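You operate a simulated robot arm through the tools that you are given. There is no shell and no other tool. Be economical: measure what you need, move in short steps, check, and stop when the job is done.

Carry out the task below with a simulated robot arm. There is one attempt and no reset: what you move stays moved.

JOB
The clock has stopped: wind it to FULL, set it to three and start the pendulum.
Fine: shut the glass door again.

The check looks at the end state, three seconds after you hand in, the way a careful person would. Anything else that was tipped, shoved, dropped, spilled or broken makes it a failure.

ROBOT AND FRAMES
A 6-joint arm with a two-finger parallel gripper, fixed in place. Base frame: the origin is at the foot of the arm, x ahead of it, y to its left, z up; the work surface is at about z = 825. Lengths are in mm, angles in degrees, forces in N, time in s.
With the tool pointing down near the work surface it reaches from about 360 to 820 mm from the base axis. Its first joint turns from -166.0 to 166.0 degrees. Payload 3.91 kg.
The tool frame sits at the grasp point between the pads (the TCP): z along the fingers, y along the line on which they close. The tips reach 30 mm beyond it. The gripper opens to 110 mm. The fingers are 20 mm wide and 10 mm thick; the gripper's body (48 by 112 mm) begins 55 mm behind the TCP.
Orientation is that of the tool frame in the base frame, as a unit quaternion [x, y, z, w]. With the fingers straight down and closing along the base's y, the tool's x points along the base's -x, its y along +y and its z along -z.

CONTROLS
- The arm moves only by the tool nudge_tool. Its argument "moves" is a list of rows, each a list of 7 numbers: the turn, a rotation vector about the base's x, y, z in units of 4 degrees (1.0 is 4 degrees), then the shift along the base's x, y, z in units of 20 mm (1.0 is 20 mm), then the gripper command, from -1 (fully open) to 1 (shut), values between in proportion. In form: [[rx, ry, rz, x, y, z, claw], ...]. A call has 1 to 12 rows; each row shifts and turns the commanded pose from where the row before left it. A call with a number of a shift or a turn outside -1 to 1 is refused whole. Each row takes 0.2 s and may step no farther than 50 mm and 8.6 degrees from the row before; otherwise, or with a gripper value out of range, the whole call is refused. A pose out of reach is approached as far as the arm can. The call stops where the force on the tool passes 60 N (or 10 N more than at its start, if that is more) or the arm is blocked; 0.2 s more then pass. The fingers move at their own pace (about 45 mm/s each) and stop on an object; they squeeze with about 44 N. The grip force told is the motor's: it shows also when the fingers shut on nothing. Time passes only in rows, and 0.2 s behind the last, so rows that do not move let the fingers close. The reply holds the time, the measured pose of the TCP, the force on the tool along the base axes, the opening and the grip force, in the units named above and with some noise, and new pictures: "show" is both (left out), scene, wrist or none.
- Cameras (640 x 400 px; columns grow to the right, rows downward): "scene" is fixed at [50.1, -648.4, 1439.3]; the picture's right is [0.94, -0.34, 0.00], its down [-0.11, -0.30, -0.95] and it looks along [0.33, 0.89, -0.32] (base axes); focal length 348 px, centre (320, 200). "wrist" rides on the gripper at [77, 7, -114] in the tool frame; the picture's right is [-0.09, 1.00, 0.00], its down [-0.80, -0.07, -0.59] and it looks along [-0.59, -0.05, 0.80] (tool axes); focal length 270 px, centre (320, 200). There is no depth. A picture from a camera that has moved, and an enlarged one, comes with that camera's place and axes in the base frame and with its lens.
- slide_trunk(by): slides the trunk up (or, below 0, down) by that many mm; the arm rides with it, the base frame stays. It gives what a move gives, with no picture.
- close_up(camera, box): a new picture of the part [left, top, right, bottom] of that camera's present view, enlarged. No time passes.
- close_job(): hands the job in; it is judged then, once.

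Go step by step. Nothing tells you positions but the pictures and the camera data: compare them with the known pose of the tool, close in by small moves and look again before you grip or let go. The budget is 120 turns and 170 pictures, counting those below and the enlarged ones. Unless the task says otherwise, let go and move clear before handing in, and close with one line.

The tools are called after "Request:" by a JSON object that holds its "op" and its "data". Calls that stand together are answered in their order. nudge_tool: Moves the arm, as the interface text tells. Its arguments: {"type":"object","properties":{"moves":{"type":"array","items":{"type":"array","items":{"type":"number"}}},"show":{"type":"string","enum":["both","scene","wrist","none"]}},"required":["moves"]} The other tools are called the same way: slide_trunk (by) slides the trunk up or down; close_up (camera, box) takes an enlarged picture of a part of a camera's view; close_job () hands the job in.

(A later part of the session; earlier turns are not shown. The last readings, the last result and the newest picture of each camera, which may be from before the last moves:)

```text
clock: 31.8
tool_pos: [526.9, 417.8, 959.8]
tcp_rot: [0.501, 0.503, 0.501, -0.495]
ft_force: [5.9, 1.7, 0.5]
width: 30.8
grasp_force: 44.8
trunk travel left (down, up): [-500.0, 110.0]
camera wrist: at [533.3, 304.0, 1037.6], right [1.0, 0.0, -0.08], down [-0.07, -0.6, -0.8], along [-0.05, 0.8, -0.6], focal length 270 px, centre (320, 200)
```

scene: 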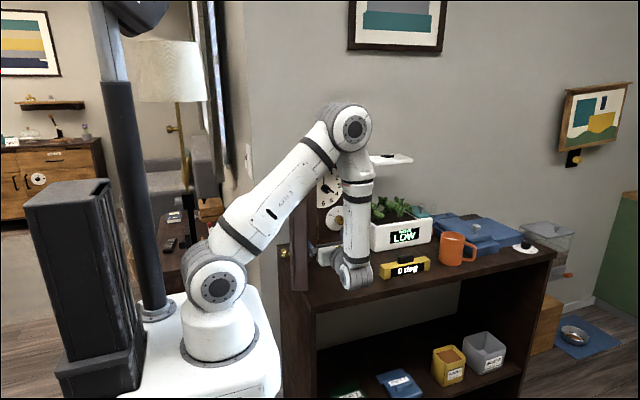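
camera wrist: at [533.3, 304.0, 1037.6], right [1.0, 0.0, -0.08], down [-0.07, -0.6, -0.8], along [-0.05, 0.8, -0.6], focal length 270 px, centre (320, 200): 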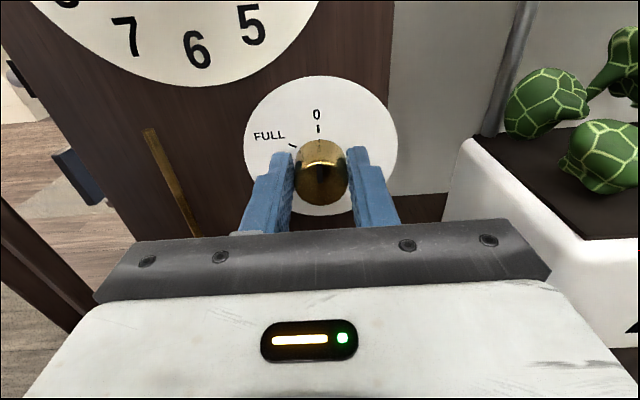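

Gripped. I try turning clockwise 24° first.

Request:
{"op": "nudge_tool", "data": {"moves": [[0, 1, 0, 0.05, 0, 0, 1], [0, 1, 0, 0, 0, 0, 1], [0, 1, 0, 0, 0, 0, 1], [0, 1, 0, 0, 0, 0, 1], [0, 1, 0, 0, 0, 0, 1], [0, 1, 0, 0, 0, 0, 1]], "show": "wrist"}}

```text
clock: 33.2
tool_pos: [528.9, 416.3, 959.8]
tcp_rot: [0.595, 0.388, 0.384, -0.59]
ft_force: [8.3, 4.8, -7.9]
width: 30.4
grasp_force: 44.6
trunk travel left (down, up): [-500.0, 110.0]
camera wrist: at [566.7, 304.1, 1028.3], right [0.88, 0.0, -0.48], down [-0.39, -0.6, -0.7], along [-0.29, 0.8, -0.53], focal length 270 px, centre (320, 200)
```

wrist: 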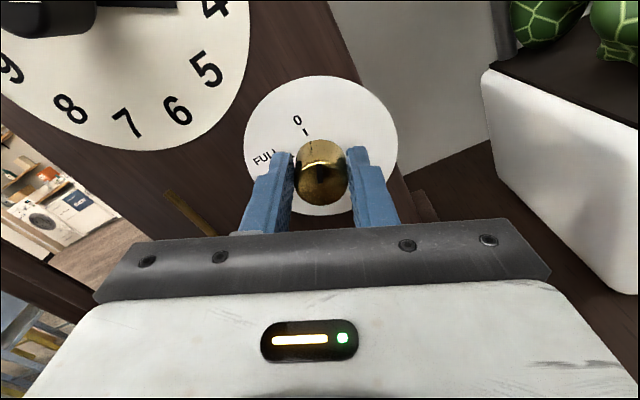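

It turns. I continue clockwise with tiny centring corrections.

Request:
{"op": "nudge_tool", "data": {"moves": [[0, 1, 0, 0.05, 0, -0.05, 1], [0, 1, 0, 0, 0, 0, 1], [0, 1, 0, 0, 0, 0, 1], [0, 1, 0, 0, 0, 0, 1], [0, 1, 0, 0, 0, 0, 1], [0, 1, 0, 0, 0, 0, 1], [0, 1, 0, 0, 0, 0, 1], [0, 1, 0, 0, 0, 0, 1], [0, 1, 0, 0, 0, 0, 1], [0, 1, 0, 0, 0, 0, 1], [0, 1, 0, 0, 0, 0, 1], [0, 1, 0, 0, 0, 0, 1]], "show": "wrist"}}

Request:
{"op": "close_up", "data": {"camera": "scene", "box": [290, 170, 410, 270]}}

```text
clock: 35.8
tool_pos: [531.8, 418.2, 956.8]
tcp_rot: [0.702, 0.113, 0.109, -0.695]
ft_force: [22.0, 2.5, -21.7]
width: 30.8
grasp_force: 45.0
trunk travel left (down, up): [-500.0, 110.0]
camera wrist: at [608.1, 303.9, 975.1], right [0.23, -0.01, -0.97], down [-0.78, -0.6, -0.18], along [-0.58, 0.8, -0.14], focal length 270 px, centre (320, 200)
```

wrist: 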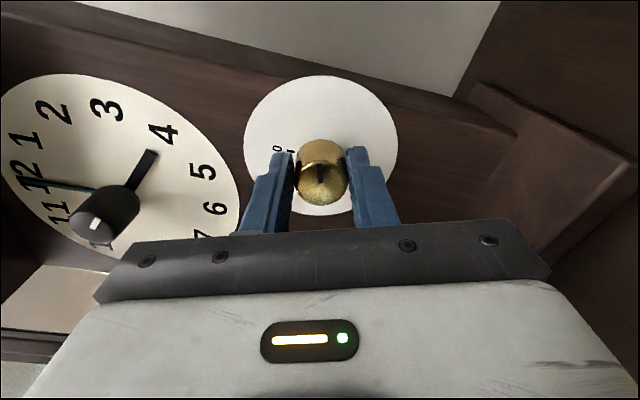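

```text
4.00 times, centred on (350, 220) of scene
camera zoom: at [50.1, -648.4, 1439.3], right [0.94, -0.34, 0.0], down [-0.11, -0.3, -0.95], along [0.33, 0.89, -0.32], focal length 1393 px, centre (200, 120)
```

zoom: 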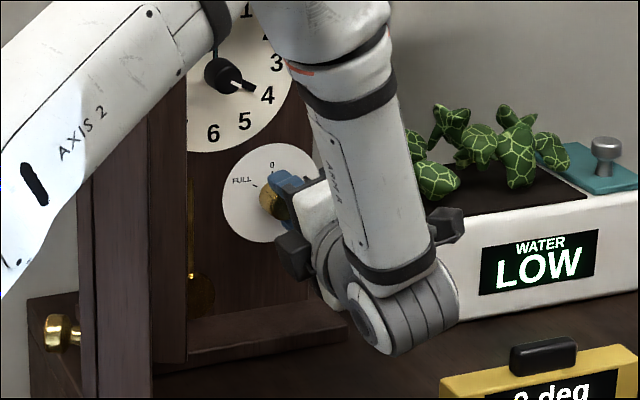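

The knob turned 72° with the gripper; the side force suggests the axis is a few mm lower. I correct and continue.

Request:
{"op": "nudge_tool", "data": {"moves": [[0, 0, 0, 0.1, 0, -0.15, 1], [0, 1, 0, 0, 0, 0, 1], [0, 1, 0, 0, 0, 0, 1], [0, 1, 0, 0, 0, 0, 1], [0, 1, 0, 0, 0, 0, 1]], "show": "none"}}

```text
clock: 37.0
tool_pos: [533.2, 416.6, 955.3]
tcp_rot: [0.709, 0.016, 0.011, -0.705]
ft_force: [17.0, 1.1, -14.9]
width: 31.0
grasp_force: 45.2
trunk travel left (down, up): [-500.0, 110.0]
```

Request:
{"op": "nudge_tool", "data": {"moves": [[0, 0, 0, 0.1, 0, -0.1, 1], [0, 1, 0, 0.05, 0, 0, 1], [0, 1, 0, 0, 0, 0, 1], [0, 1, 0, 0, 0, 0, 1], [0, 1, 0, 0, 0, 0, 1], [0, 1, 0, 0, 0, 0, 1], [0, 1, 0, 0, 0, 0, 1], [0, 1, 0, 0, 0, 0, 1], [0, 1, 0, 0, 0, 0, 1]], "show": "none"}}

```text
clock: 39.0
tool_pos: [533.1, 417.1, 953.0]
tcp_rot: [0.686, -0.179, -0.185, -0.681]
ft_force: [-19.1, -12.3, -33.5]
width: 30.9
grasp_force: 44.7
trunk travel left (down, up): [-500.0, 110.0]
```

Request:
{"op": "nudge_tool", "data": {"moves": [[0, 0, 0, -0.1, 0, -0.1, 1]], "show": "both"}}

Request:
{"op": "close_up", "data": {"camera": "scene", "box": [310, 180, 410, 270]}}

```text
clock: 39.4
tool_pos: [532.4, 416.3, 952.9]
tcp_rot: [0.685, -0.178, -0.183, -0.682]
ft_force: [-10.7, -7.9, -28.5]
width: 31.0
grasp_force: 44.6
trunk travel left (down, up): [-500.0, 110.0]
camera wrist: at [596.5, 303.8, 908.8], right [-0.57, -0.01, -0.82], down [-0.66, -0.6, 0.46], along [-0.5, 0.8, 0.34], focal length 270 px, centre (320, 200)
```

scene: 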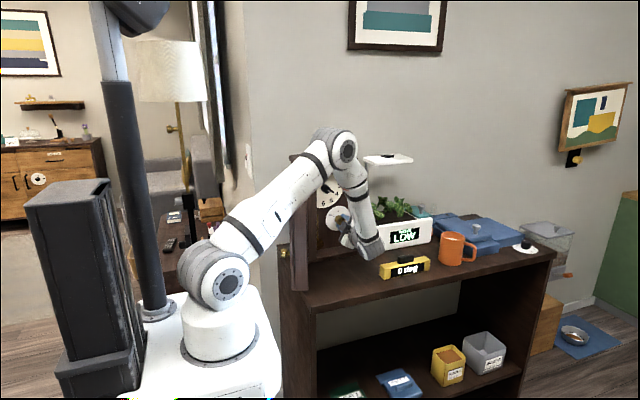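
wrist: 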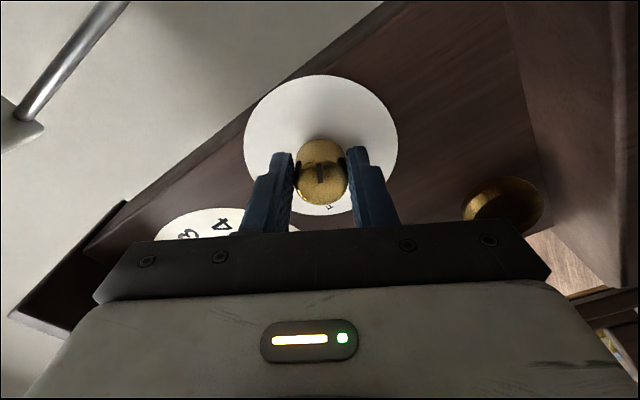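

```text
4.44 times, centred on (360, 225) of scene
camera zoom: at [50.1, -648.4, 1439.3], right [0.94, -0.34, 0.0], down [-0.11, -0.3, -0.95], along [0.33, 0.89, -0.32], focal length 1547 px, centre (142, 89)
```

zoom: 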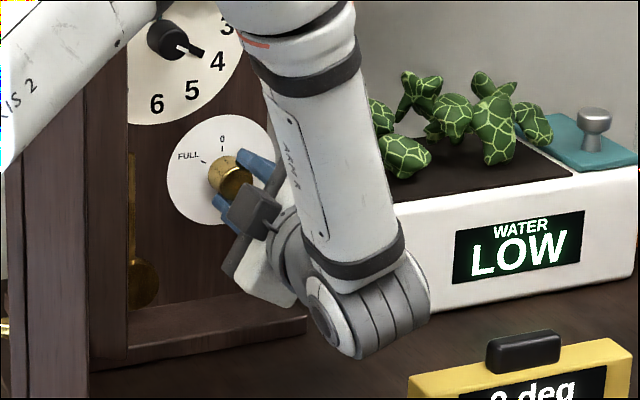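

The knob has followed 120° exactly. My TCP drifted off-axis (axis ≈(527.5, 956)), so I reopen briefly, recentre, regrip and go on.

Request:
{"op": "nudge_tool", "data": {"moves": [[0, 0, 0, 0, 0, 0, 0.2], [0, 0, 0, 0, 0, 0, 0.2], [0, 0, 0, -0.245, 0, 0.155, 0.2], [0, 0, 0, 0, 0, 0, 1], [0, 0, 0, 0, 0, 0, 1], [0, 0, 0, 0, 0, 0, 1]], "show": "wrist"}}

```text
clock: 40.8
tool_pos: [526.0, 416.7, 956.6]
tcp_rot: [0.684, -0.178, -0.183, -0.683]
ft_force: [-6.9, -2.9, -7.3]
width: 31.0
grasp_force: 45.4
trunk travel left (down, up): [-500.0, 110.0]
camera wrist: at [590.7, 303.5, 911.9], right [-0.57, -0.01, -0.82], down [-0.66, -0.6, 0.46], along [-0.5, 0.8, 0.34], focal length 270 px, centre (320, 200)
```

wrist: 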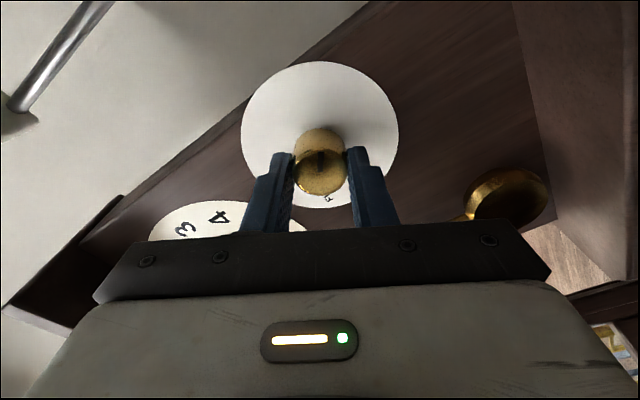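

Now well centred with small forces. I continue clockwise 48°.

Request:
{"op": "nudge_tool", "data": {"moves": [[0, 1, 0, 0, 0, 0, 1], [0, 1, 0, 0, 0, 0, 1], [0, 1, 0, 0, 0, 0, 1], [0, 1, 0, 0, 0, 0, 1], [0, 1, 0, 0, 0, 0, 1], [0, 1, 0, 0, 0, 0, 1], [0, 1, 0, 0, 0, 0, 1], [0, 1, 0, 0, 0, 0, 1], [0, 1, 0, 0, 0, 0, 1], [0, 1, 0, 0, 0, 0, 1], [0, 1, 0, 0, 0, 0, 1], [0, 1, 0, 0, 0, 0, 1]], "show": "scene"}}

```text
clock: 42.9
tool_pos: [526.8, 415.5, 956.1]
tcp_rot: [-0.59, 0.377, 0.372, 0.61]
ft_force: [14.9, 12.4, -4.1]
width: 30.1
grasp_force: 44.7
out of reach, approached as far as the arm can: row 9, 10
trunk travel left (down, up): [-500.0, 110.0]
stopped in row 10: the force on the tool passed its limit (the readings are from after the stop); the commanded pose is now the measured one
```

scene: 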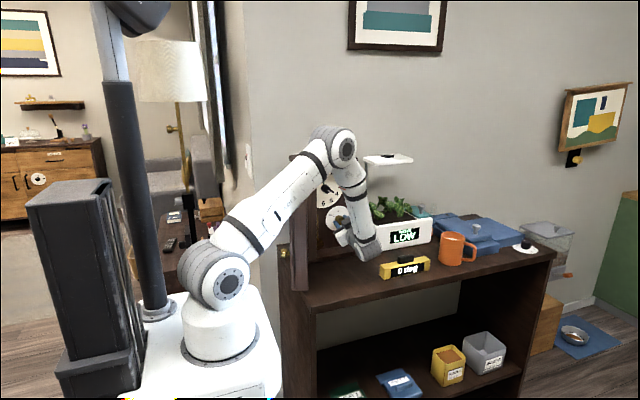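

The wrist reached its limit at ≈154°. I release, turn the open gripper back around the knob, and will regrip.

Request:
{"op": "nudge_tool", "data": {"moves": [[0, 0, 0, 0, 0, 0, 0], [0, 0, 0, 0, 0, 0, 0], [0, -1, 0, 0, 0, 0, 0], [0, -1, 0, 0, 0, 0, 0], [0, -1, 0, 0, 0, 0, 0], [0, -1, 0, 0, 0, 0, 0], [0, -1, 0, 0, 0, 0, 0], [0, -1, 0, 0, 0, 0, 0], [0, -1, 0, 0, 0, 0, 0], [0, -1, 0, 0, 0, 0, 0], [0, -1, 0, 0, 0, 0, 0], [0, -1, 0, 0, 0, 0, 0]], "show": "wrist"}}

```text
clock: 45.5
tool_pos: [522.7, 413.9, 957.7]
tcp_rot: [-0.683, 0.142, 0.149, 0.701]
ft_force: [-1.0, -0.1, -0.6]
width: 55.3
grasp_force: 0.1
trunk travel left (down, up): [-500.0, 110.0]
camera wrist: at [591.2, 301.0, 917.1], right [-0.48, 0.02, -0.88], down [-0.7, -0.61, 0.37], along [-0.52, 0.79, 0.31], focal length 270 px, centre (320, 200)
```

wrist: 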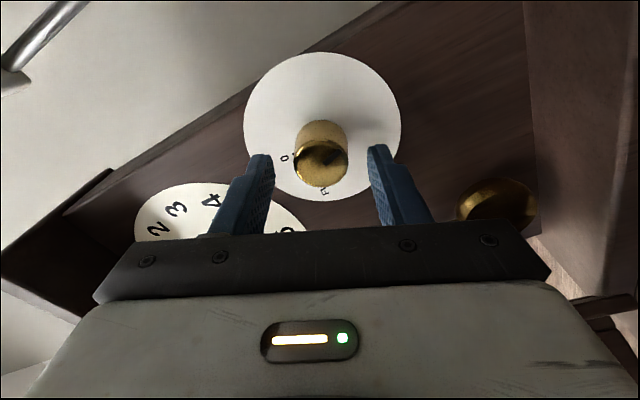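

Request:
{"op": "nudge_tool", "data": {"moves": [[0, -1, 0, 0.2, 0, -0.05, 0], [0, -1, 0, 0, 0, 0, 0], [0, -1, 0, 0, 0, 0, 0], [0, -1, 0, 0, 0, 0, 0], [0, -1, 0, 0, 0, 0, 0], [0, -1, 0, 0, 0, 0, 0], [0, -1, 0, 0, 0, 0, 0], [0, -1, 0, 0, 0, 0, 0], [0, -1, 0, 0, 0, 0, 0], [0, -1, 0, 0, 0, 0, 0], [0, -1, 0, 0, 0, 0, 0], [0, -1, 0, 0, 0, 0, 0]], "show": "none"}}

Request:
{"op": "nudge_tool", "data": {"moves": [[0, -1, 0, 0, 0, 0, 0], [0, -1, 0, 0, 0, 0, 0], [0, -1, 0, 0, 0, 0, 0], [0, -1, 0, 0, 0, 0, 0], [0, -1, 0, 0, 0, 0, 0], [0, -1, 0, 0, 0, 0, 0], [0, -1, 0, 0, 0, 0, 0], [0, -1, 0, 0, 0, 0, 0], [0, -1, 0, 0, 0, 0, 0], [0, -1, 0, 0, 0, 0, 0], [0, -1, 0, 0, 0, 0, 0], [0, -1, 0, 0, 0, 0, 0]], "show": "none"}}

Request:
{"op": "nudge_tool", "data": {"moves": [[0, -1, 0, 0, 0, 0, 0], [0, -1, 0, 0, 0, 0, 0], [0, -1, 0, 0, 0, 0, 0], [0, -1, 0, 0, 0, 0, 0], [0, -1, 0, 0, 0, 0, 0], [0, -1, 0, 0, 0, 0, 0], [0, -1, 0, 0, 0, 0, 0], [0, -1, 0, 0, 0, 0, 0]], "show": "wrist"}}

Request:
{"op": "close_up", "data": {"camera": "scene", "box": [310, 180, 410, 270]}}

```text
clock: 48.0
tool_pos: [527.6, 411.6, 957.2]
tcp_rot: [-0.684, -0.155, -0.141, 0.698]
ft_force: [-0.1, 0.5, -0.3]
width: 54.9
grasp_force: 0.0
trunk travel left (down, up): [-500.0, 110.0]
```

```text
clock: 50.6
tool_pos: [527.7, 414.7, 956.0]
tcp_rot: [-0.567, -0.426, -0.407, 0.575]
ft_force: [-0.6, 0.6, -0.1]
width: 54.8
grasp_force: 0.0
trunk travel left (down, up): [-500.0, 110.0]
```

```text
clock: 52.5
tool_pos: [526.9, 413.8, 956.1]
tcp_rot: [0.433, 0.567, 0.549, -0.435]
ft_force: [-0.4, 0.3, -0.3]
width: 55.2
grasp_force: 0.1
trunk travel left (down, up): [-500.0, 110.0]
camera wrist: at [516.7, 301.3, 1034.3], right [0.99, 0.02, 0.16], down [0.14, -0.61, -0.78], along [0.08, 0.79, -0.6], focal length 270 px, centre (320, 200)
```

wrist: 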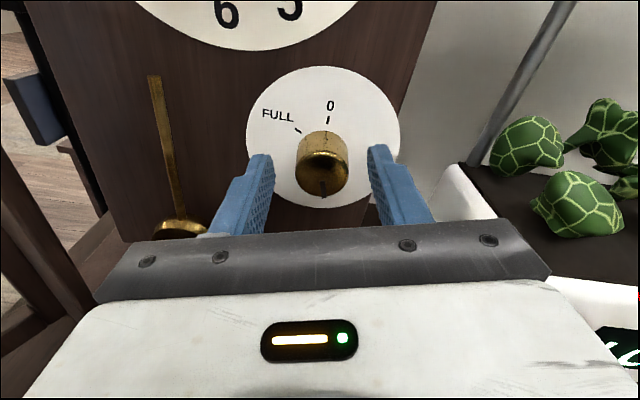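

```text
4.44 times, centred on (360, 225) of scene
camera zoom: at [50.1, -648.4, 1439.3], right [0.94, -0.34, 0.0], down [-0.11, -0.3, -0.95], along [0.33, 0.89, -0.32], focal length 1547 px, centre (142, 89)
```

zoom: 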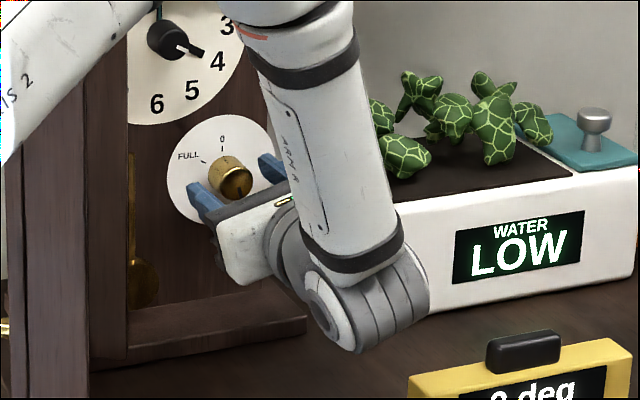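

The pointer now sits near 6 o'clock (≈155–160°). I regrip and wind on.

Request:
{"op": "nudge_tool", "data": {"moves": [[0, 0, 0, 0, 0, 0, 1], [0, 0, 0, 0, 0, 0, 1], [0, 0, 0, 0, 0, 0, 1], [0, 1, 0, 0, 0, 0, 1], [0, 1, 0, 0, 0, 0, 1], [0, 1, 0, 0, 0, 0, 1], [0, 1, 0, 0, 0, 0, 1], [0, 1, 0, 0, 0, 0, 1], [0, 1, 0, 0, 0, 0, 1], [0, 1, 0, 0, 0, 0, 1], [0, 1, 0, 0, 0, 0, 1], [0, 1, 0, 0, 0, 0, 1]], "show": "none"}}

Request:
{"op": "nudge_tool", "data": {"moves": [[0, 1, 0, 0, 0, 0, 1], [0, 1, 0, 0, 0, 0, 1], [0, 1, 0, 0, 0, 0, 1], [0, 1, 0, 0, 0, 0, 1], [0, 1, 0, 0, 0, 0, 1], [0, 1, 0, 0, 0, 0, 1], [0, 1, 0, 0, 0, 0, 1], [0, 1, 0, 0, 0, 0, 1], [0, 1, 0, 0, 0, 0, 1], [0, 1, 0, 0, 0, 0, 1], [0, 1, 0, 0, 0, 0, 1], [0, 1, 0, 0, 0, 0, 1]], "show": "wrist"}}

```text
clock: 55.0
tool_pos: [529.3, 412.9, 955.9]
tcp_rot: [-0.583, -0.403, -0.387, 0.59]
ft_force: [18.0, 2.8, 2.8]
width: 31.0
grasp_force: 45.5
trunk travel left (down, up): [-500.0, 110.0]
```

```text
clock: 57.6
tool_pos: [529.6, 413.1, 954.8]
tcp_rot: [-0.69, -0.128, -0.116, 0.702]
ft_force: [24.4, 3.4, 1.7]
width: 30.7
grasp_force: 45.4
trunk travel left (down, up): [-500.0, 110.0]
camera wrist: at [606.0, 301.2, 972.5], right [0.26, 0.02, -0.97], down [-0.77, -0.61, -0.22], along [-0.59, 0.79, -0.14], focal length 270 px, centre (320, 200)
```

wrist: 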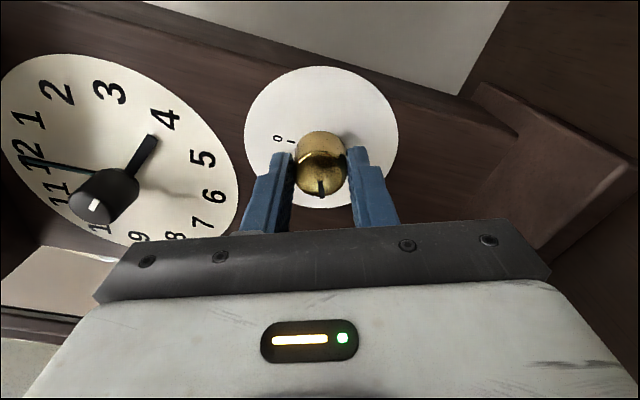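

Pointer now ≈250°. About 50° to go.

Request:
{"op": "nudge_tool", "data": {"moves": [[0, 1, 0, 0, 0, 0, 1], [0, 1, 0, 0, 0, 0, 1], [0, 1, 0, 0, 0, 0, 1], [0, 1, 0, 0, 0, 0, 1], [0, 1, 0, 0, 0, 0, 1], [0, 1, 0, 0, 0, 0, 1], [0, 1, 0, 0, 0, 0, 1], [0, 1, 0, 0, 0, 0, 1], [0, 1, 0, 0, 0, 0, 1], [0, 1, 0, 0, 0, 0, 1], [0, 1, 0, 0, 0, 0, 1]], "show": "wrist"}}

Request:
{"op": "close_up", "data": {"camera": "scene", "box": [320, 190, 370, 235]}}

```text
clock: 60.0
tool_pos: [528.5, 413.1, 953.4]
tcp_rot: [-0.683, 0.145, 0.151, 0.7]
ft_force: [3.7, -11.5, -24.5]
width: 30.4
grasp_force: 44.5
trunk travel left (down, up): [-500.0, 110.0]
camera wrist: at [596.4, 301.2, 913.4], right [-0.49, 0.02, -0.87], down [-0.7, -0.61, 0.38], along [-0.52, 0.79, 0.31], focal length 270 px, centre (320, 200)
```

wrist: 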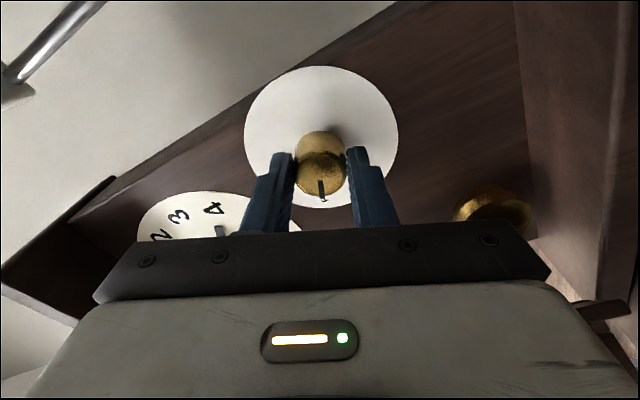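

```text
8.89 times, centred on (345, 212) of scene
camera zoom: at [50.1, -648.4, 1439.3], right [0.94, -0.34, 0.0], down [-0.11, -0.3, -0.95], along [0.33, 0.89, -0.32], focal length 3095 px, centre (98, 89)
```

zoom: 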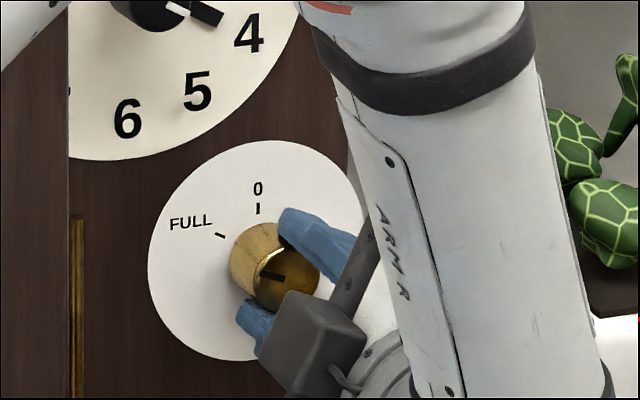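

The pointer reads ≈290°, FULL tick ≈299°. I add about 9° more and compare again.

Request:
{"op": "nudge_tool", "data": {"moves": [[0, 1, 0, 0, 0, 0, 1], [0, 1, 0, 0, 0, 0, 1], [0, 0.25, 0, 0, 0, 0, 1]], "show": "none"}}

Request:
{"op": "close_up", "data": {"camera": "scene", "box": [325, 195, 365, 230]}}

```text
clock: 60.9
tool_pos: [529.1, 412.5, 953.8]
tcp_rot: [-0.671, 0.2, 0.205, 0.685]
ft_force: [-7.0, -20.2, -32.8]
width: 30.5
grasp_force: 44.8
trunk travel left (down, up): [-500.0, 110.0]
```

```text
11.43 times, centred on (345, 212) of scene
camera zoom: at [50.1, -648.4, 1439.3], right [0.94, -0.34, 0.0], down [-0.11, -0.3, -0.95], along [0.33, 0.89, -0.32], focal length 3979 px, centre (34, 57)
```

zoom: 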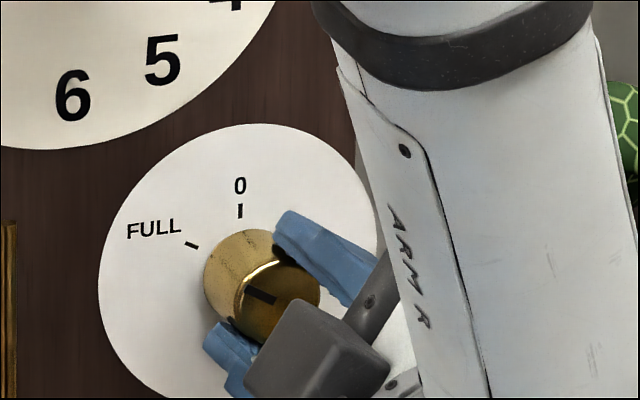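

Request:
{"op": "nudge_tool", "data": {"moves": [[0, 1, 0, 0, 0, 0, 1], [0, 0.2, 0, 0, 0, 0, 1], [0, 0, 0, 0, 0, 0, 0], [0, 0, 0, 0, 0, 0, 0], [0, 0, 0, 0, -0.5, 0, 0], [0, 0, 0, 0, -1, 0, 0], [0, 0, 0, 0, -1, 0, 0], [0, -1, 0, 0, -1, 0, 0], [0, -1, 0, 0, -1, 0, 0]], "show": "none"}}

Request:
{"op": "close_up", "data": {"camera": "scene", "box": [310, 180, 370, 235]}}

```text
clock: 62.9
tool_pos: [527.6, 322.2, 958.0]
tcp_rot: [-0.674, 0.178, 0.183, 0.693]
ft_force: [0.1, -0.4, 0.0]
width: 55.2
grasp_force: 0.2
trunk travel left (down, up): [-500.0, 110.0]
```

```text
7.27 times, centred on (340, 208) of scene
camera zoom: at [50.1, -648.4, 1439.3], right [0.94, -0.34, 0.0], down [-0.11, -0.3, -0.95], along [0.33, 0.89, -0.32], focal length 2532 px, centre (174, 146)
```

zoom: 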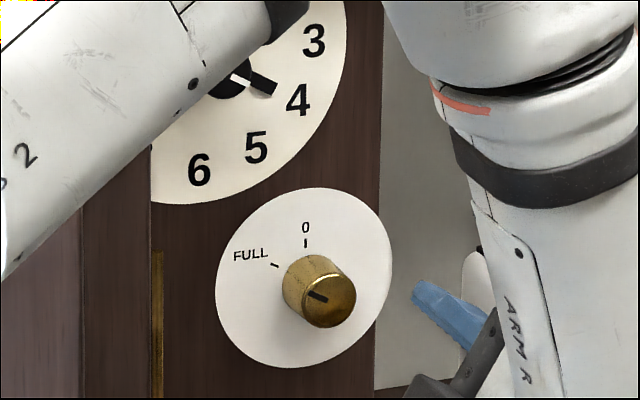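

The winding pointer now looks parallel to the FULL tick. I turn the gripper back upright and rise in front of the hour hub.

Request:
{"op": "nudge_tool", "data": {"moves": [[0, -1, 0, 0, -0.5, 0.3, 0], [0, -1, 0, 0, -0.5, 0.3, 0], [0, -1, 0, 0, 0, 0.3, 0], [0, -1, 0, 0, 0, 0.3, 0], [0, -1, 0, 0, 0, 0.3, 0], [0, -1, 0, 0, 0, 0.3, 0], [0, -1, 0, 0, 0, 0.3, 0], [0, -1, 0, 0, 0, 0.3, 0], [0, -1, 0, 0, 0, 0.3, 0], [0, -1, 0, 0, 0, 0.3, 0], [0, -1, 0, 0, 0, 0.3, 0], [0, -1, 0, 0, 0, 0.3, 0]], "show": "none"}}

Request:
{"op": "nudge_tool", "data": {"moves": [[0, -1, 0, -0.2, 0, 0.3, 0], [0, -1, 0, -0.2, 0, 0.3, 0], [0, -1, 0, -0.2, 0, 0.3, 0], [0, -1, 0, -0.2, 0, 0.3, 0], [0, -1, 0, -0.2, 0, 0.3, 0], [0, -1, 0, -0.2, 0, 0.3, 0], [0, -1, 0, -0.2, 0, 0.3, 0], [0, -1, 0, -0.2, 0, 0.3, 0], [0, -1, 0, -0.2, 0, 0.3, 0], [0, -1, 0, -0.2, 0, 0.3, 0], [0, -1, 0, -0.2, 0, 0, 0], [0, -1, 0, -0.2, 0, 0, 0]], "show": "none"}}

Request:
{"op": "nudge_tool", "data": {"moves": [[0, -1, 0, -0.2, 0, 0, 0], [0, -1, 0, -0.2, 0, 0, 0], [0, -1, 0, -0.2, 0, 0, 0]], "show": "both"}}

Request:
{"op": "close_up", "data": {"camera": "wrist", "box": [200, 0, 460, 230]}}

```text
clock: 65.5
tool_pos: [527.2, 303.7, 1028.2]
tcp_rot: [-0.692, -0.119, -0.107, 0.704]
ft_force: [0.1, 0.8, 0.2]
width: 55.1
grasp_force: 0.1
trunk travel left (down, up): [-500.0, 110.0]
```

```text
clock: 68.0
tool_pos: [480.2, 303.6, 1088.2]
tcp_rot: [-0.587, -0.396, -0.378, 0.596]
ft_force: [0.3, -0.1, 0.0]
width: 55.2
grasp_force: 0.0
trunk travel left (down, up): [-500.0, 110.0]
```

```text
clock: 68.8
tool_pos: [467.5, 303.3, 1087.4]
tcp_rot: [-0.544, -0.457, -0.437, 0.552]
ft_force: [-0.2, 0.8, -0.8]
width: 55.3
grasp_force: 0.0
trunk travel left (down, up): [-500.0, 110.0]
camera wrist: at [491.5, 191.6, 1162.8], right [0.96, 0.02, -0.29], down [-0.22, -0.61, -0.76], along [-0.19, 0.79, -0.58], focal length 270 px, centre (320, 200)
```

scene: 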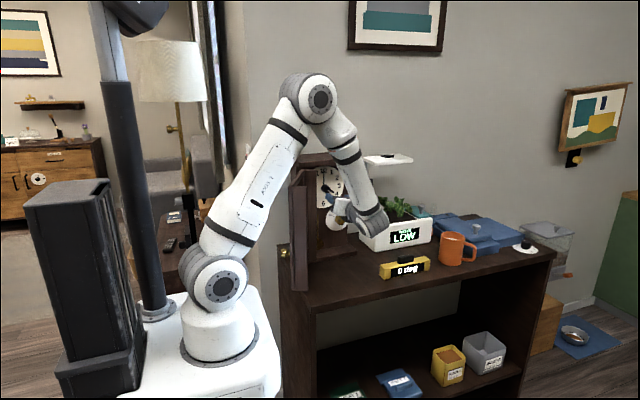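
wrist: 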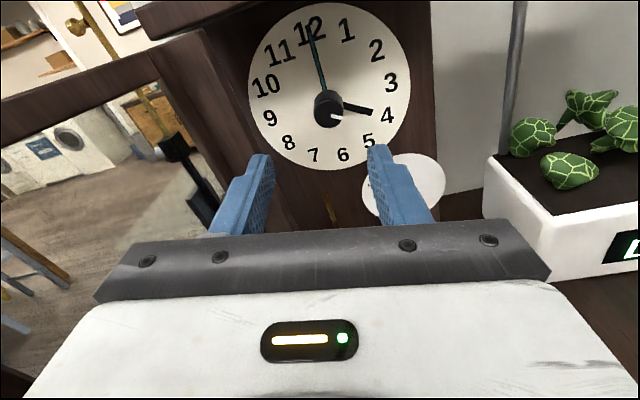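

```text
1.74 times, centred on (330, 115) of wrist
camera zoom: at [491.5, 191.6, 1162.8], right [0.96, 0.02, -0.29], down [-0.22, -0.61, -0.76], along [-0.19, 0.79, -0.58], focal length 470 px, centre (303, 348)
```

zoom: 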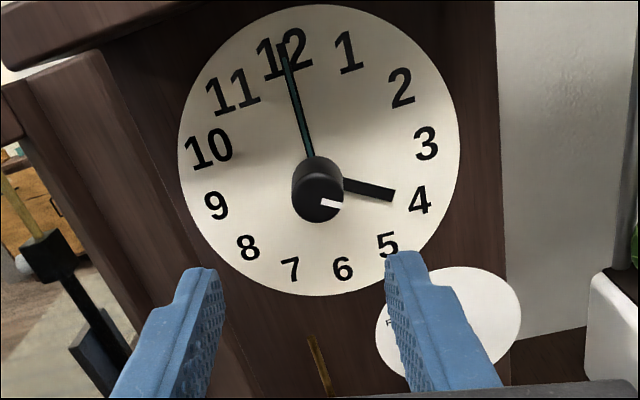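

The hub's front face is ≈(472, 414, 1084) and the hour hand is at 4, so a 30° counter-clockwise turn is needed. I approach.

Request:
{"op": "nudge_tool", "data": {"moves": [[0, 0, 0, 0.25, 1, -0.15, 0], [0, 0, 0, 0, 1, 0, 0], [0, 0, 0, 0, 1, 0, 0], [0, 0, 0, 0, 0.5, 0, 0]], "show": "wrist"}}

Request:
{"op": "close_up", "data": {"camera": "scene", "box": [285, 150, 385, 235]}}

```text
clock: 69.8
tool_pos: [470.9, 374.9, 1085.2]
tcp_rot: [-0.544, -0.456, -0.438, 0.551]
ft_force: [0.1, 0.2, 0.5]
width: 55.2
grasp_force: 0.1
trunk travel left (down, up): [-500.0, 110.0]
camera wrist: at [496.3, 263.0, 1159.9], right [0.96, 0.02, -0.29], down [-0.22, -0.61, -0.76], along [-0.19, 0.79, -0.58], focal length 270 px, centre (320, 200)
```

wrist: 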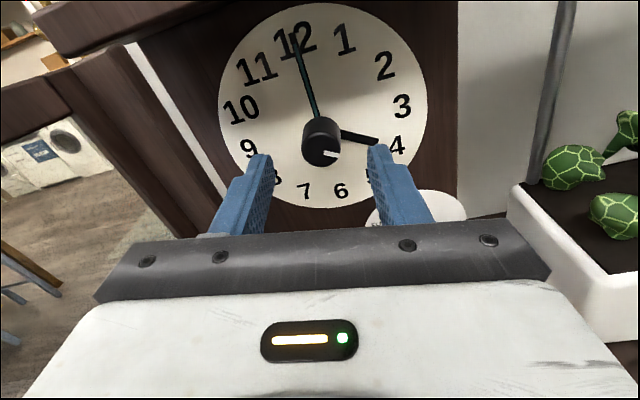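

```text
4.71 times, centred on (335, 192) of scene
camera zoom: at [50.1, -648.4, 1439.3], right [0.94, -0.34, 0.0], down [-0.11, -0.3, -0.95], along [0.33, 0.89, -0.32], focal length 1638 px, centre (249, 235)
```

zoom: 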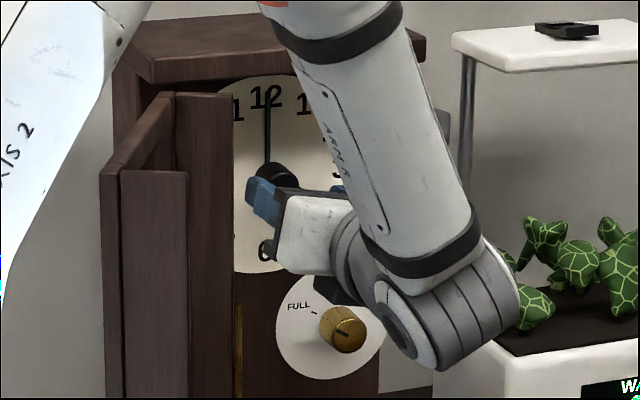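

The hub is centred between the fingers. I advance ~27 mm and grip it.

Request:
{"op": "nudge_tool", "data": {"moves": [[0, 0, 0, 0, 0.7, 0, 0], [0, 0, 0, 0, 0.65, 0, 0], [0, 0, 0, 0, 0, 0, 1], [0, 0, 0, 0, 0, 0, 1], [0, 0, 0, 0, 0, 0, 1], [0, 0, 0, 0, 0, 0, 1]], "show": "wrist"}}

```text
clock: 71.2
tool_pos: [470.7, 400.1, 1085.8]
tcp_rot: [-0.545, -0.456, -0.438, 0.552]
ft_force: [-4.5, -0.6, -0.1]
width: 26.3
grasp_force: 45.5
trunk travel left (down, up): [-500.0, 110.0]
camera wrist: at [496.4, 289.2, 1160.7], right [0.96, 0.02, -0.29], down [-0.22, -0.61, -0.76], along [-0.19, 0.79, -0.58], focal length 270 px, centre (320, 200)
```

wrist: 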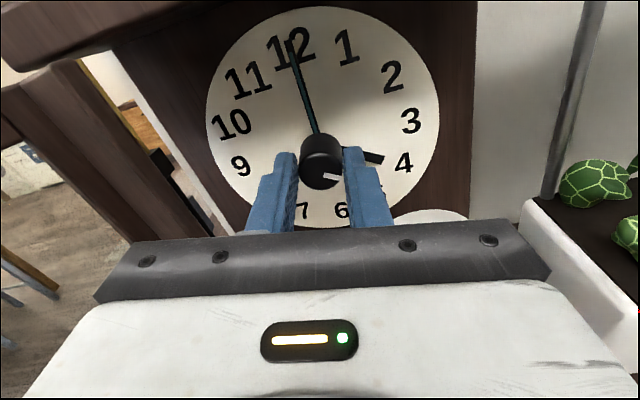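

Gripped (26 mm). I turn 28° counter-clockwise and look.

Request:
{"op": "nudge_tool", "data": {"moves": [[0, -1, 0, 0, 0, 0, 1], [0, -1, 0, 0, 0, 0, 1], [0, -1, 0, 0, 0, 0, 1], [0, -1, 0, 0, 0, 0, 1], [0, -1, 0, 0, 0, 0, 1], [0, -1, 0, 0, 0, 0, 1], [0, -1, 0, 0, 0, 0, 1]], "show": "wrist"}}

Request:
{"op": "close_up", "data": {"camera": "wrist", "box": [200, 0, 460, 230]}}

```text
clock: 72.8
tool_pos: [470.4, 401.2, 1085.9]
tcp_rot: [0.421, 0.577, 0.556, -0.425]
ft_force: [-14.2, 10.4, 7.7]
width: 26.3
grasp_force: 45.2
trunk travel left (down, up): [-500.0, 110.0]
camera wrist: at [456.3, 289.1, 1163.9], right [0.98, 0.02, 0.2], down [0.17, -0.61, -0.78], along [0.1, 0.79, -0.6], focal length 270 px, centre (320, 200)
```

wrist: 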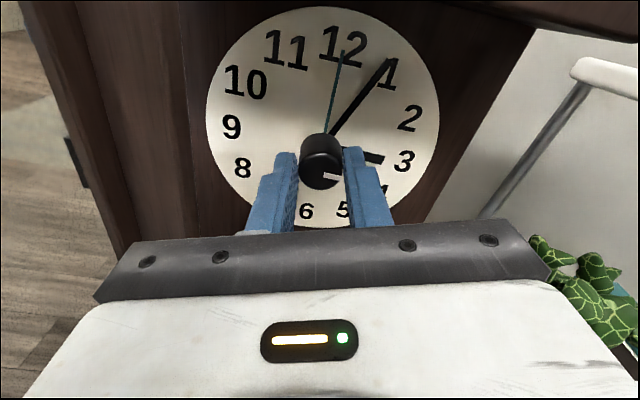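

```text
1.74 times, centred on (330, 115) of wrist
camera zoom: at [456.3, 289.1, 1163.9], right [0.98, 0.02, 0.2], down [0.17, -0.61, -0.78], along [0.1, 0.79, -0.6], focal length 470 px, centre (303, 348)
```

zoom: 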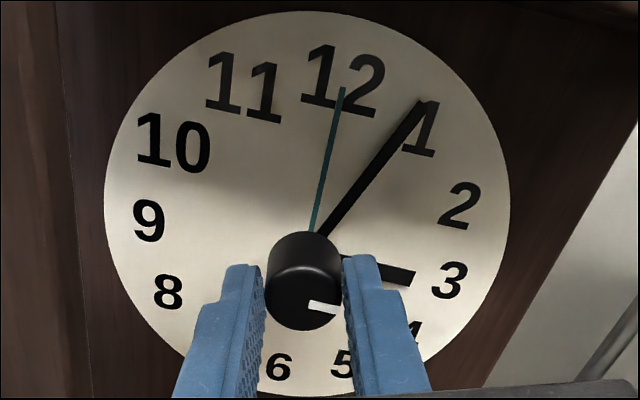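

The hub gears both hands: it now reads about 3:05 (minute hand near 1, the thin teal hand stays at 12). I turn a touch more, ≈2°.

Request:
{"op": "nudge_tool", "data": {"moves": [[0, -0.25, 0, 0, 0, 0, 1], [0, -0.25, 0, 0, 0, 0, 1]], "show": "none"}}

Request:
{"op": "close_up", "data": {"camera": "wrist", "box": [200, 0, 460, 230]}}

```text
clock: 73.5
tool_pos: [469.3, 401.0, 1087.0]
tcp_rot: [0.412, 0.584, 0.564, -0.414]
ft_force: [-13.9, 14.7, 8.1]
width: 26.1
grasp_force: 44.7
trunk travel left (down, up): [-500.0, 110.0]
```

```text
1.74 times, centred on (330, 115) of wrist
camera zoom: at [453.3, 289.2, 1163.5], right [0.97, 0.02, 0.23], down [0.2, -0.61, -0.77], along [0.12, 0.79, -0.6], focal length 470 px, centre (303, 348)
```

zoom: 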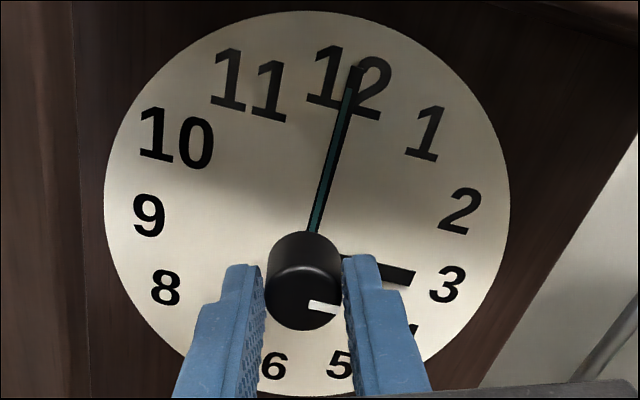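

Hour hand at 3, minute hand at 12. I release gently and look.

Request:
{"op": "nudge_tool", "data": {"moves": [[0, 0, 0, 0, 0, 0, 0.1], [0, 0, 0, 0, 0, 0, 0.1], [0, 0, 0, 0, -1, 0, 0.1], [0, 0, 0, 0, -1, 0, 0.1], [0, 0, 0, 0, -1, 0, 0.1], [0, 0, 0, 0, -1, 0, 0.1], [0, 1, 0, 0, -0.5, 0, 0.1], [0, 1, 0, 0, 0, 0, 0.1], [0, 1, 0, 0, 0, 0, 0.1], [0, 1, 0, 0, 0, 0, 0.1], [0, 1, 0, 0, 0, 0, 0.1]], "show": "none"}}

Request:
{"op": "close_up", "data": {"camera": "wrist", "box": [200, 0, 460, 230]}}

Request:
{"op": "close_up", "data": {"camera": "scene", "box": [285, 150, 385, 270]}}

```text
clock: 75.8
tool_pos: [473.1, 309.3, 1084.8]
tcp_rot: [-0.504, -0.502, -0.483, 0.51]
ft_force: [-0.1, -0.3, -0.9]
width: 49.6
grasp_force: 0.0
trunk travel left (down, up): [-500.0, 110.0]
```

```text
1.74 times, centred on (330, 115) of wrist
camera zoom: at [484.2, 198.0, 1163.5], right [0.99, 0.02, -0.12], down [-0.08, -0.61, -0.79], along [-0.09, 0.79, -0.6], focal length 470 px, centre (303, 348)
```

zoom: 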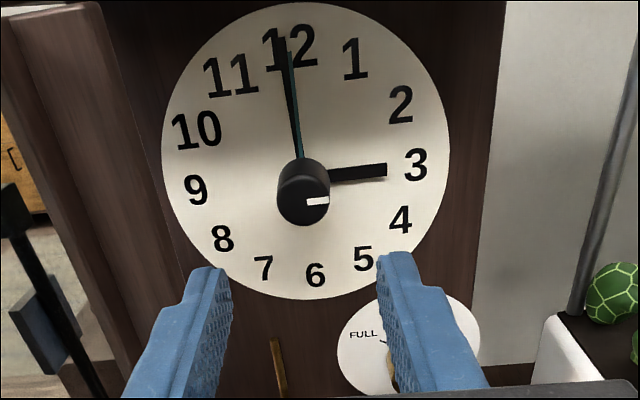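

```text
3.33 times, centred on (335, 210) of scene
camera zoom: at [50.1, -648.4, 1439.3], right [0.94, -0.34, 0.0], down [-0.11, -0.3, -0.95], along [0.33, 0.89, -0.32], focal length 1161 px, centre (270, 167)
```

zoom: 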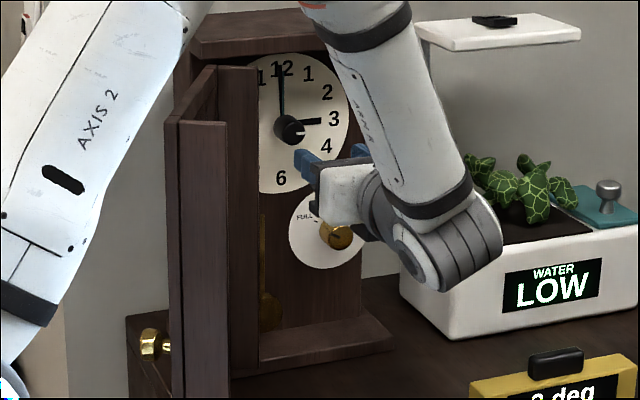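

Clock reads three, winding at FULL. The pendulum bob is around (435, 400, 905); I'll rotate the gripper to be slim in x, shut it, and come down to the bob's right side.

Request:
{"op": "nudge_tool", "data": {"moves": [[0, 1, 0, 0.2, -0.5, 0, 1], [0, 1, 0, 0.2, -0.5, 0, 1], [0, 1, 0, 0.2, 0, -0.3, 1], [0, 1, 0, 0.2, 0, -0.4, 1], [0, 1, 0, 0.2, 0, -0.4, 1], [0, 1, 0, 0.2, 0, -0.4, 1], [0, 1, 0, 0.2, 0, -0.4, 1], [0, 1, 0, 0.2, 0, -0.4, 1], [0, 1, 0, 0, 0, -0.4, 1], [0, 1, 0, 0, 0, -0.4, 1], [0, 1, 0, 0, 0, -0.4, 1], [0, 1, 0, 0, 0, -0.4, 1]], "show": "none"}}

Request:
{"op": "nudge_tool", "data": {"moves": [[0, 1, 0, 0, 0, -0.4, 1], [0, 1, 0, 0, 0, -0.4, 1], [0, 1, 0, 0, 0, -0.4, 1], [0, 1, 0, 0, 0, -0.4, 1], [0, 1, 0, 0, 0, -0.4, 1], [0, 1, 0, 0, 0, -0.4, 1], [0, 1, 0, 0, 0, -0.4, 1], [0, 1, 0, 0, 0, -0.4, 1], [0, 1, 0, 0, 0, -0.4, 1], [0, 1, 0, 0, 0, -0.4, 1], [0, 1, 0, 0, 0, -0.3, 1]], "show": "both"}}

```text
clock: 78.5
tool_pos: [501.6, 291.4, 1006.5]
tcp_rot: [-0.658, -0.25, -0.235, 0.67]
ft_force: [0.4, 0.1, -0.4]
width: 0.0
grasp_force: 37.8
trunk travel left (down, up): [-500.0, 110.0]
```

```text
clock: 80.8
tool_pos: [504.7, 287.8, 921.2]
tcp_rot: [-0.699, 0.019, 0.028, 0.715]
ft_force: [0.3, 0.2, -0.1]
width: 0.1
grasp_force: 37.7
trunk travel left (down, up): [-500.0, 110.0]
camera wrist: at [581.4, 177.7, 906.7], right [-0.15, 0.02, -0.99], down [-0.79, -0.61, 0.11], along [-0.6, 0.79, 0.11], focal length 270 px, centre (320, 200)
```

scene: 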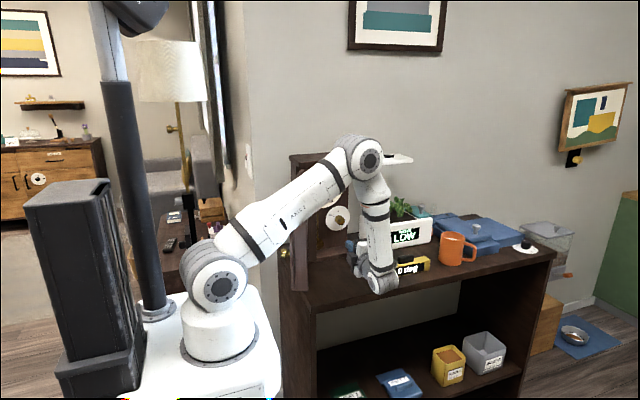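
wrist: 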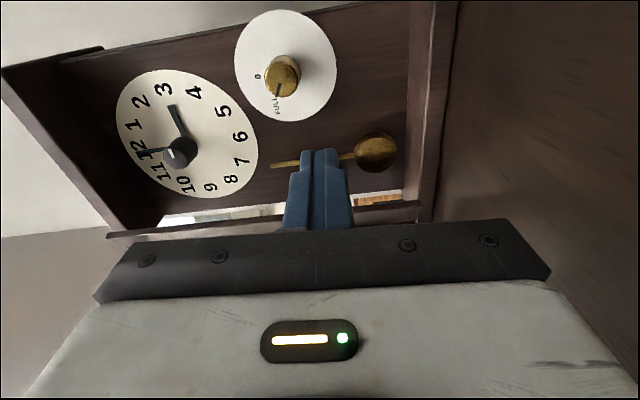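

The bob is near (443, 435, 877) with the rod above it pivoting at z≈990. I'll push the rod at z≈915 from the right; I advance first to its right side.

Request:
{"op": "nudge_tool", "data": {"moves": [[0, 0, 0, -0.3, 1, -0.1, 1], [0, 0, 0, -0.3, 1, -0.1, 1], [0, 0, 0, -0.3, 1, 0, 1], [0, 0, 0, 0, 1, 0, 1], [0, 0, 0, 0, 1, 0, 1], [0, 0, 0, 0, 1, 0, 1]], "show": "both"}}

Request:
{"op": "close_up", "data": {"camera": "scene", "box": [285, 190, 385, 290]}}

```text
clock: 82.2
tool_pos: [485.1, 411.6, 917.3]
tcp_rot: [-0.699, 0.018, 0.027, 0.714]
ft_force: [-0.4, 0.1, 0.7]
width: 0.0
grasp_force: 37.7
trunk travel left (down, up): [-500.0, 110.0]
camera wrist: at [563.6, 298.7, 904.1], right [-0.15, 0.02, -0.99], down [-0.79, -0.61, 0.11], along [-0.6, 0.79, 0.11], focal length 270 px, centre (320, 200)
```

scene: 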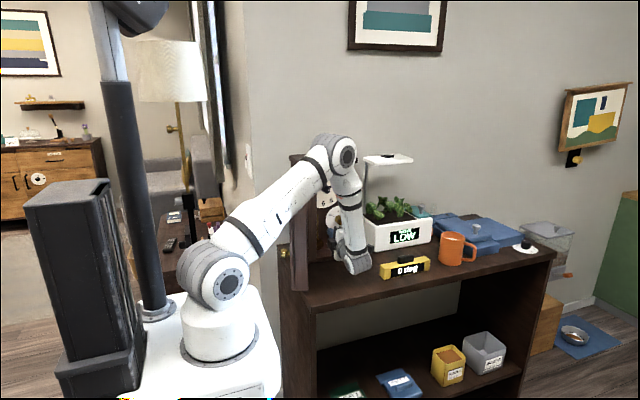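
wrist: 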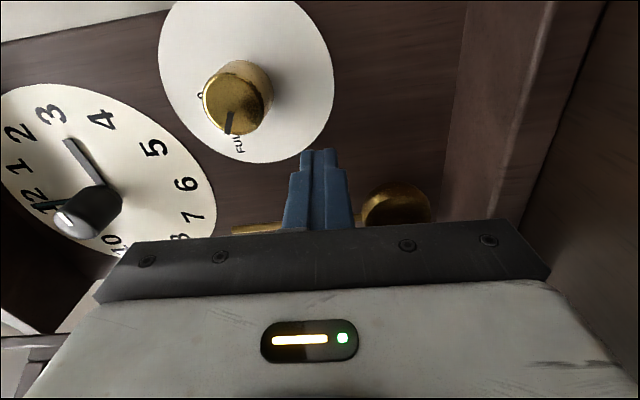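

```text
4.00 times, centred on (335, 240) of scene
camera zoom: at [50.1, -648.4, 1439.3], right [0.94, -0.34, 0.0], down [-0.11, -0.3, -0.95], along [0.33, 0.89, -0.32], focal length 1393 px, centre (260, 40)
```

zoom: 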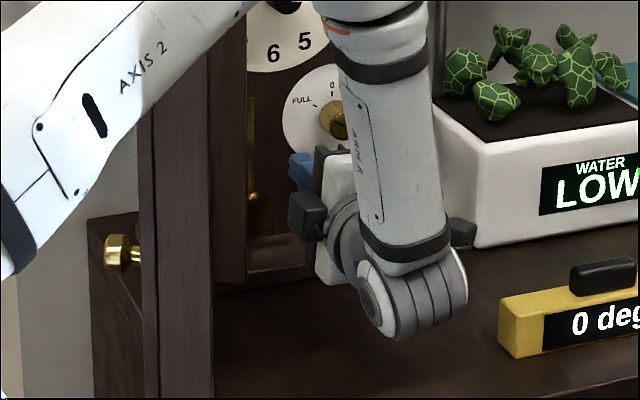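

The rod is at x≈441, y≈445. I go slightly deeper, push it left ≈15 mm, and withdraw straight back to let it swing.

Request:
{"op": "nudge_tool", "data": {"moves": [[0, 0, 0, 0, 0.5, 0, 1], [0, 0, 0, -1, 0, 0, 1], [0, 0, 0, -0.8, 0, 0, 1], [0, 0, 0, -0.5, 0, 0, 1]], "show": "wrist"}}

```text
clock: 83.2
tool_pos: [440.4, 420.3, 919.4]
tcp_rot: [-0.698, 0.019, 0.027, 0.715]
ft_force: [-1.0, -0.9, 0.0]
width: 0.0
grasp_force: 37.3
trunk travel left (down, up): [-500.0, 110.0]
camera wrist: at [518.0, 308.2, 904.2], right [-0.15, 0.02, -0.99], down [-0.79, -0.61, 0.11], along [-0.6, 0.79, 0.11], focal length 270 px, centre (320, 200)
```

wrist: 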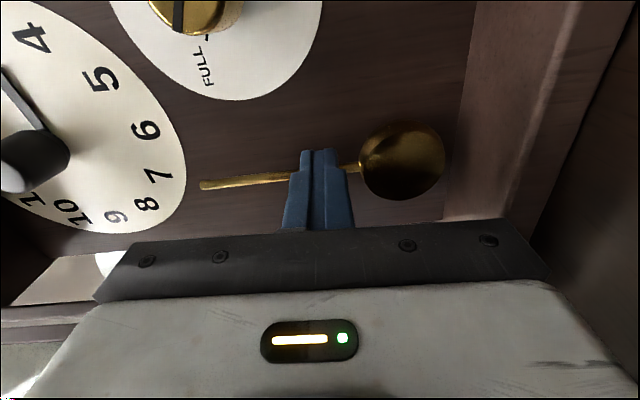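

The fingertip passed in front of the rod, so it hangs a bit deeper. I step right, go ~9 mm deeper and sweep left again.

Request:
{"op": "nudge_tool", "data": {"moves": [[0, 0, 0, 1, 0, 0, 1], [0, 0, 0, 0.8, 0, 0, 1], [0, 0, 0, 0, 0.25, 0, 1], [0, 0, 0, 0, 0.2, 0, 1], [0, 0, 0, 0, 0, 0, 1]], "show": "wrist"}}

```text
clock: 84.5
tool_pos: [477.1, 429.8, 917.8]
tcp_rot: [-0.698, 0.018, 0.027, 0.715]
ft_force: [0.6, -0.5, 0.1]
width: 0.0
grasp_force: 37.9
trunk travel left (down, up): [-500.0, 110.0]
camera wrist: at [554.9, 317.0, 902.9], right [-0.15, 0.02, -0.99], down [-0.79, -0.61, 0.11], along [-0.6, 0.79, 0.11], focal length 270 px, centre (320, 200)
```

wrist: 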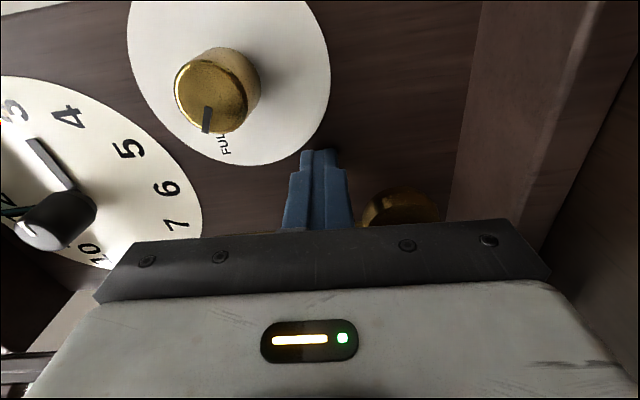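

Request:
{"op": "nudge_tool", "data": {"moves": [[0, 0, 0, -1, 0, 0, 1], [0, 0, 0, -0.8, 0, 0, 1], [0, 0, 0, -0.3, 0, 0, 1]], "show": "wrist"}}

```text
clock: 85.2
tool_pos: [434.7, 430.2, 917.7]
tcp_rot: [-0.698, 0.018, 0.028, 0.716]
ft_force: [3.5, -3.3, -0.8]
width: 0.0
grasp_force: 37.5
trunk travel left (down, up): [-500.0, 110.0]
camera wrist: at [512.3, 317.6, 903.0], right [-0.15, 0.02, -0.99], down [-0.79, -0.61, 0.11], along [-0.6, 0.79, 0.11], focal length 270 px, centre (320, 200)
```

wrist: 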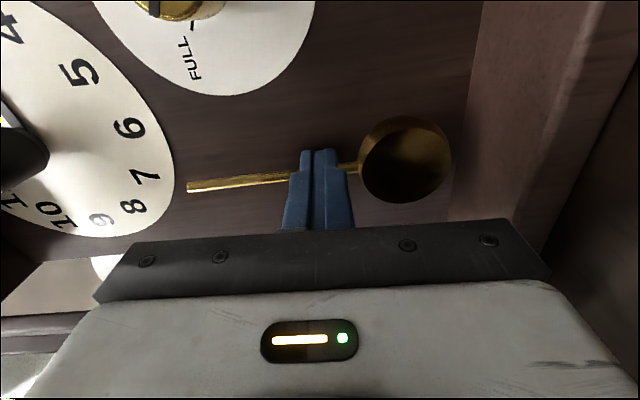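

Still just grazing in front of it; I step right and go 6 mm deeper.

Request:
{"op": "nudge_tool", "data": {"moves": [[0, 0, 0, 1, -0.1, 0, 1], [0, 0, 0, 1, 0.1, 0, 1], [0, 0, 0, 0, 0.3, 0, 1], [0, 0, 0, 0, 0, 0, 1]], "show": "none"}}

Request:
{"op": "nudge_tool", "data": {"moves": [[0, 0, 0, -1, 0, 0, 1], [0, 0, 0, -0.8, 0, 0, 1], [0, 0, 0, -0.2, 0, 0, 1]], "show": "wrist"}}

```text
clock: 86.2
tool_pos: [473.1, 430.6, 917.1]
tcp_rot: [-0.698, 0.02, 0.029, 0.715]
ft_force: [-14.5, -57.7, -7.4]
width: 0.0
grasp_force: 37.2
trunk travel left (down, up): [-500.0, 110.0]
```

```text
clock: 86.7
tool_pos: [468.9, 430.2, 918.1]
tcp_rot: [-0.698, 0.028, 0.015, 0.716]
ft_force: [15.0, -18.0, -6.1]
width: 0.2
grasp_force: 37.8
trunk travel left (down, up): [-500.0, 110.0]
stopped in row 2: the force on the tool passed its limit (the readings are from after the stop); the commanded pose is now the measured one
camera wrist: at [542.9, 315.2, 903.6], right [-0.15, 0.03, -0.99], down [-0.81, -0.58, 0.1], along [-0.57, 0.81, 0.11], focal length 270 px, centre (320, 200)
```

wrist: 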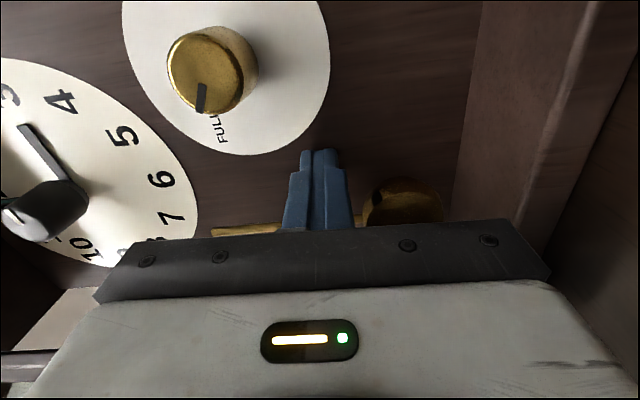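

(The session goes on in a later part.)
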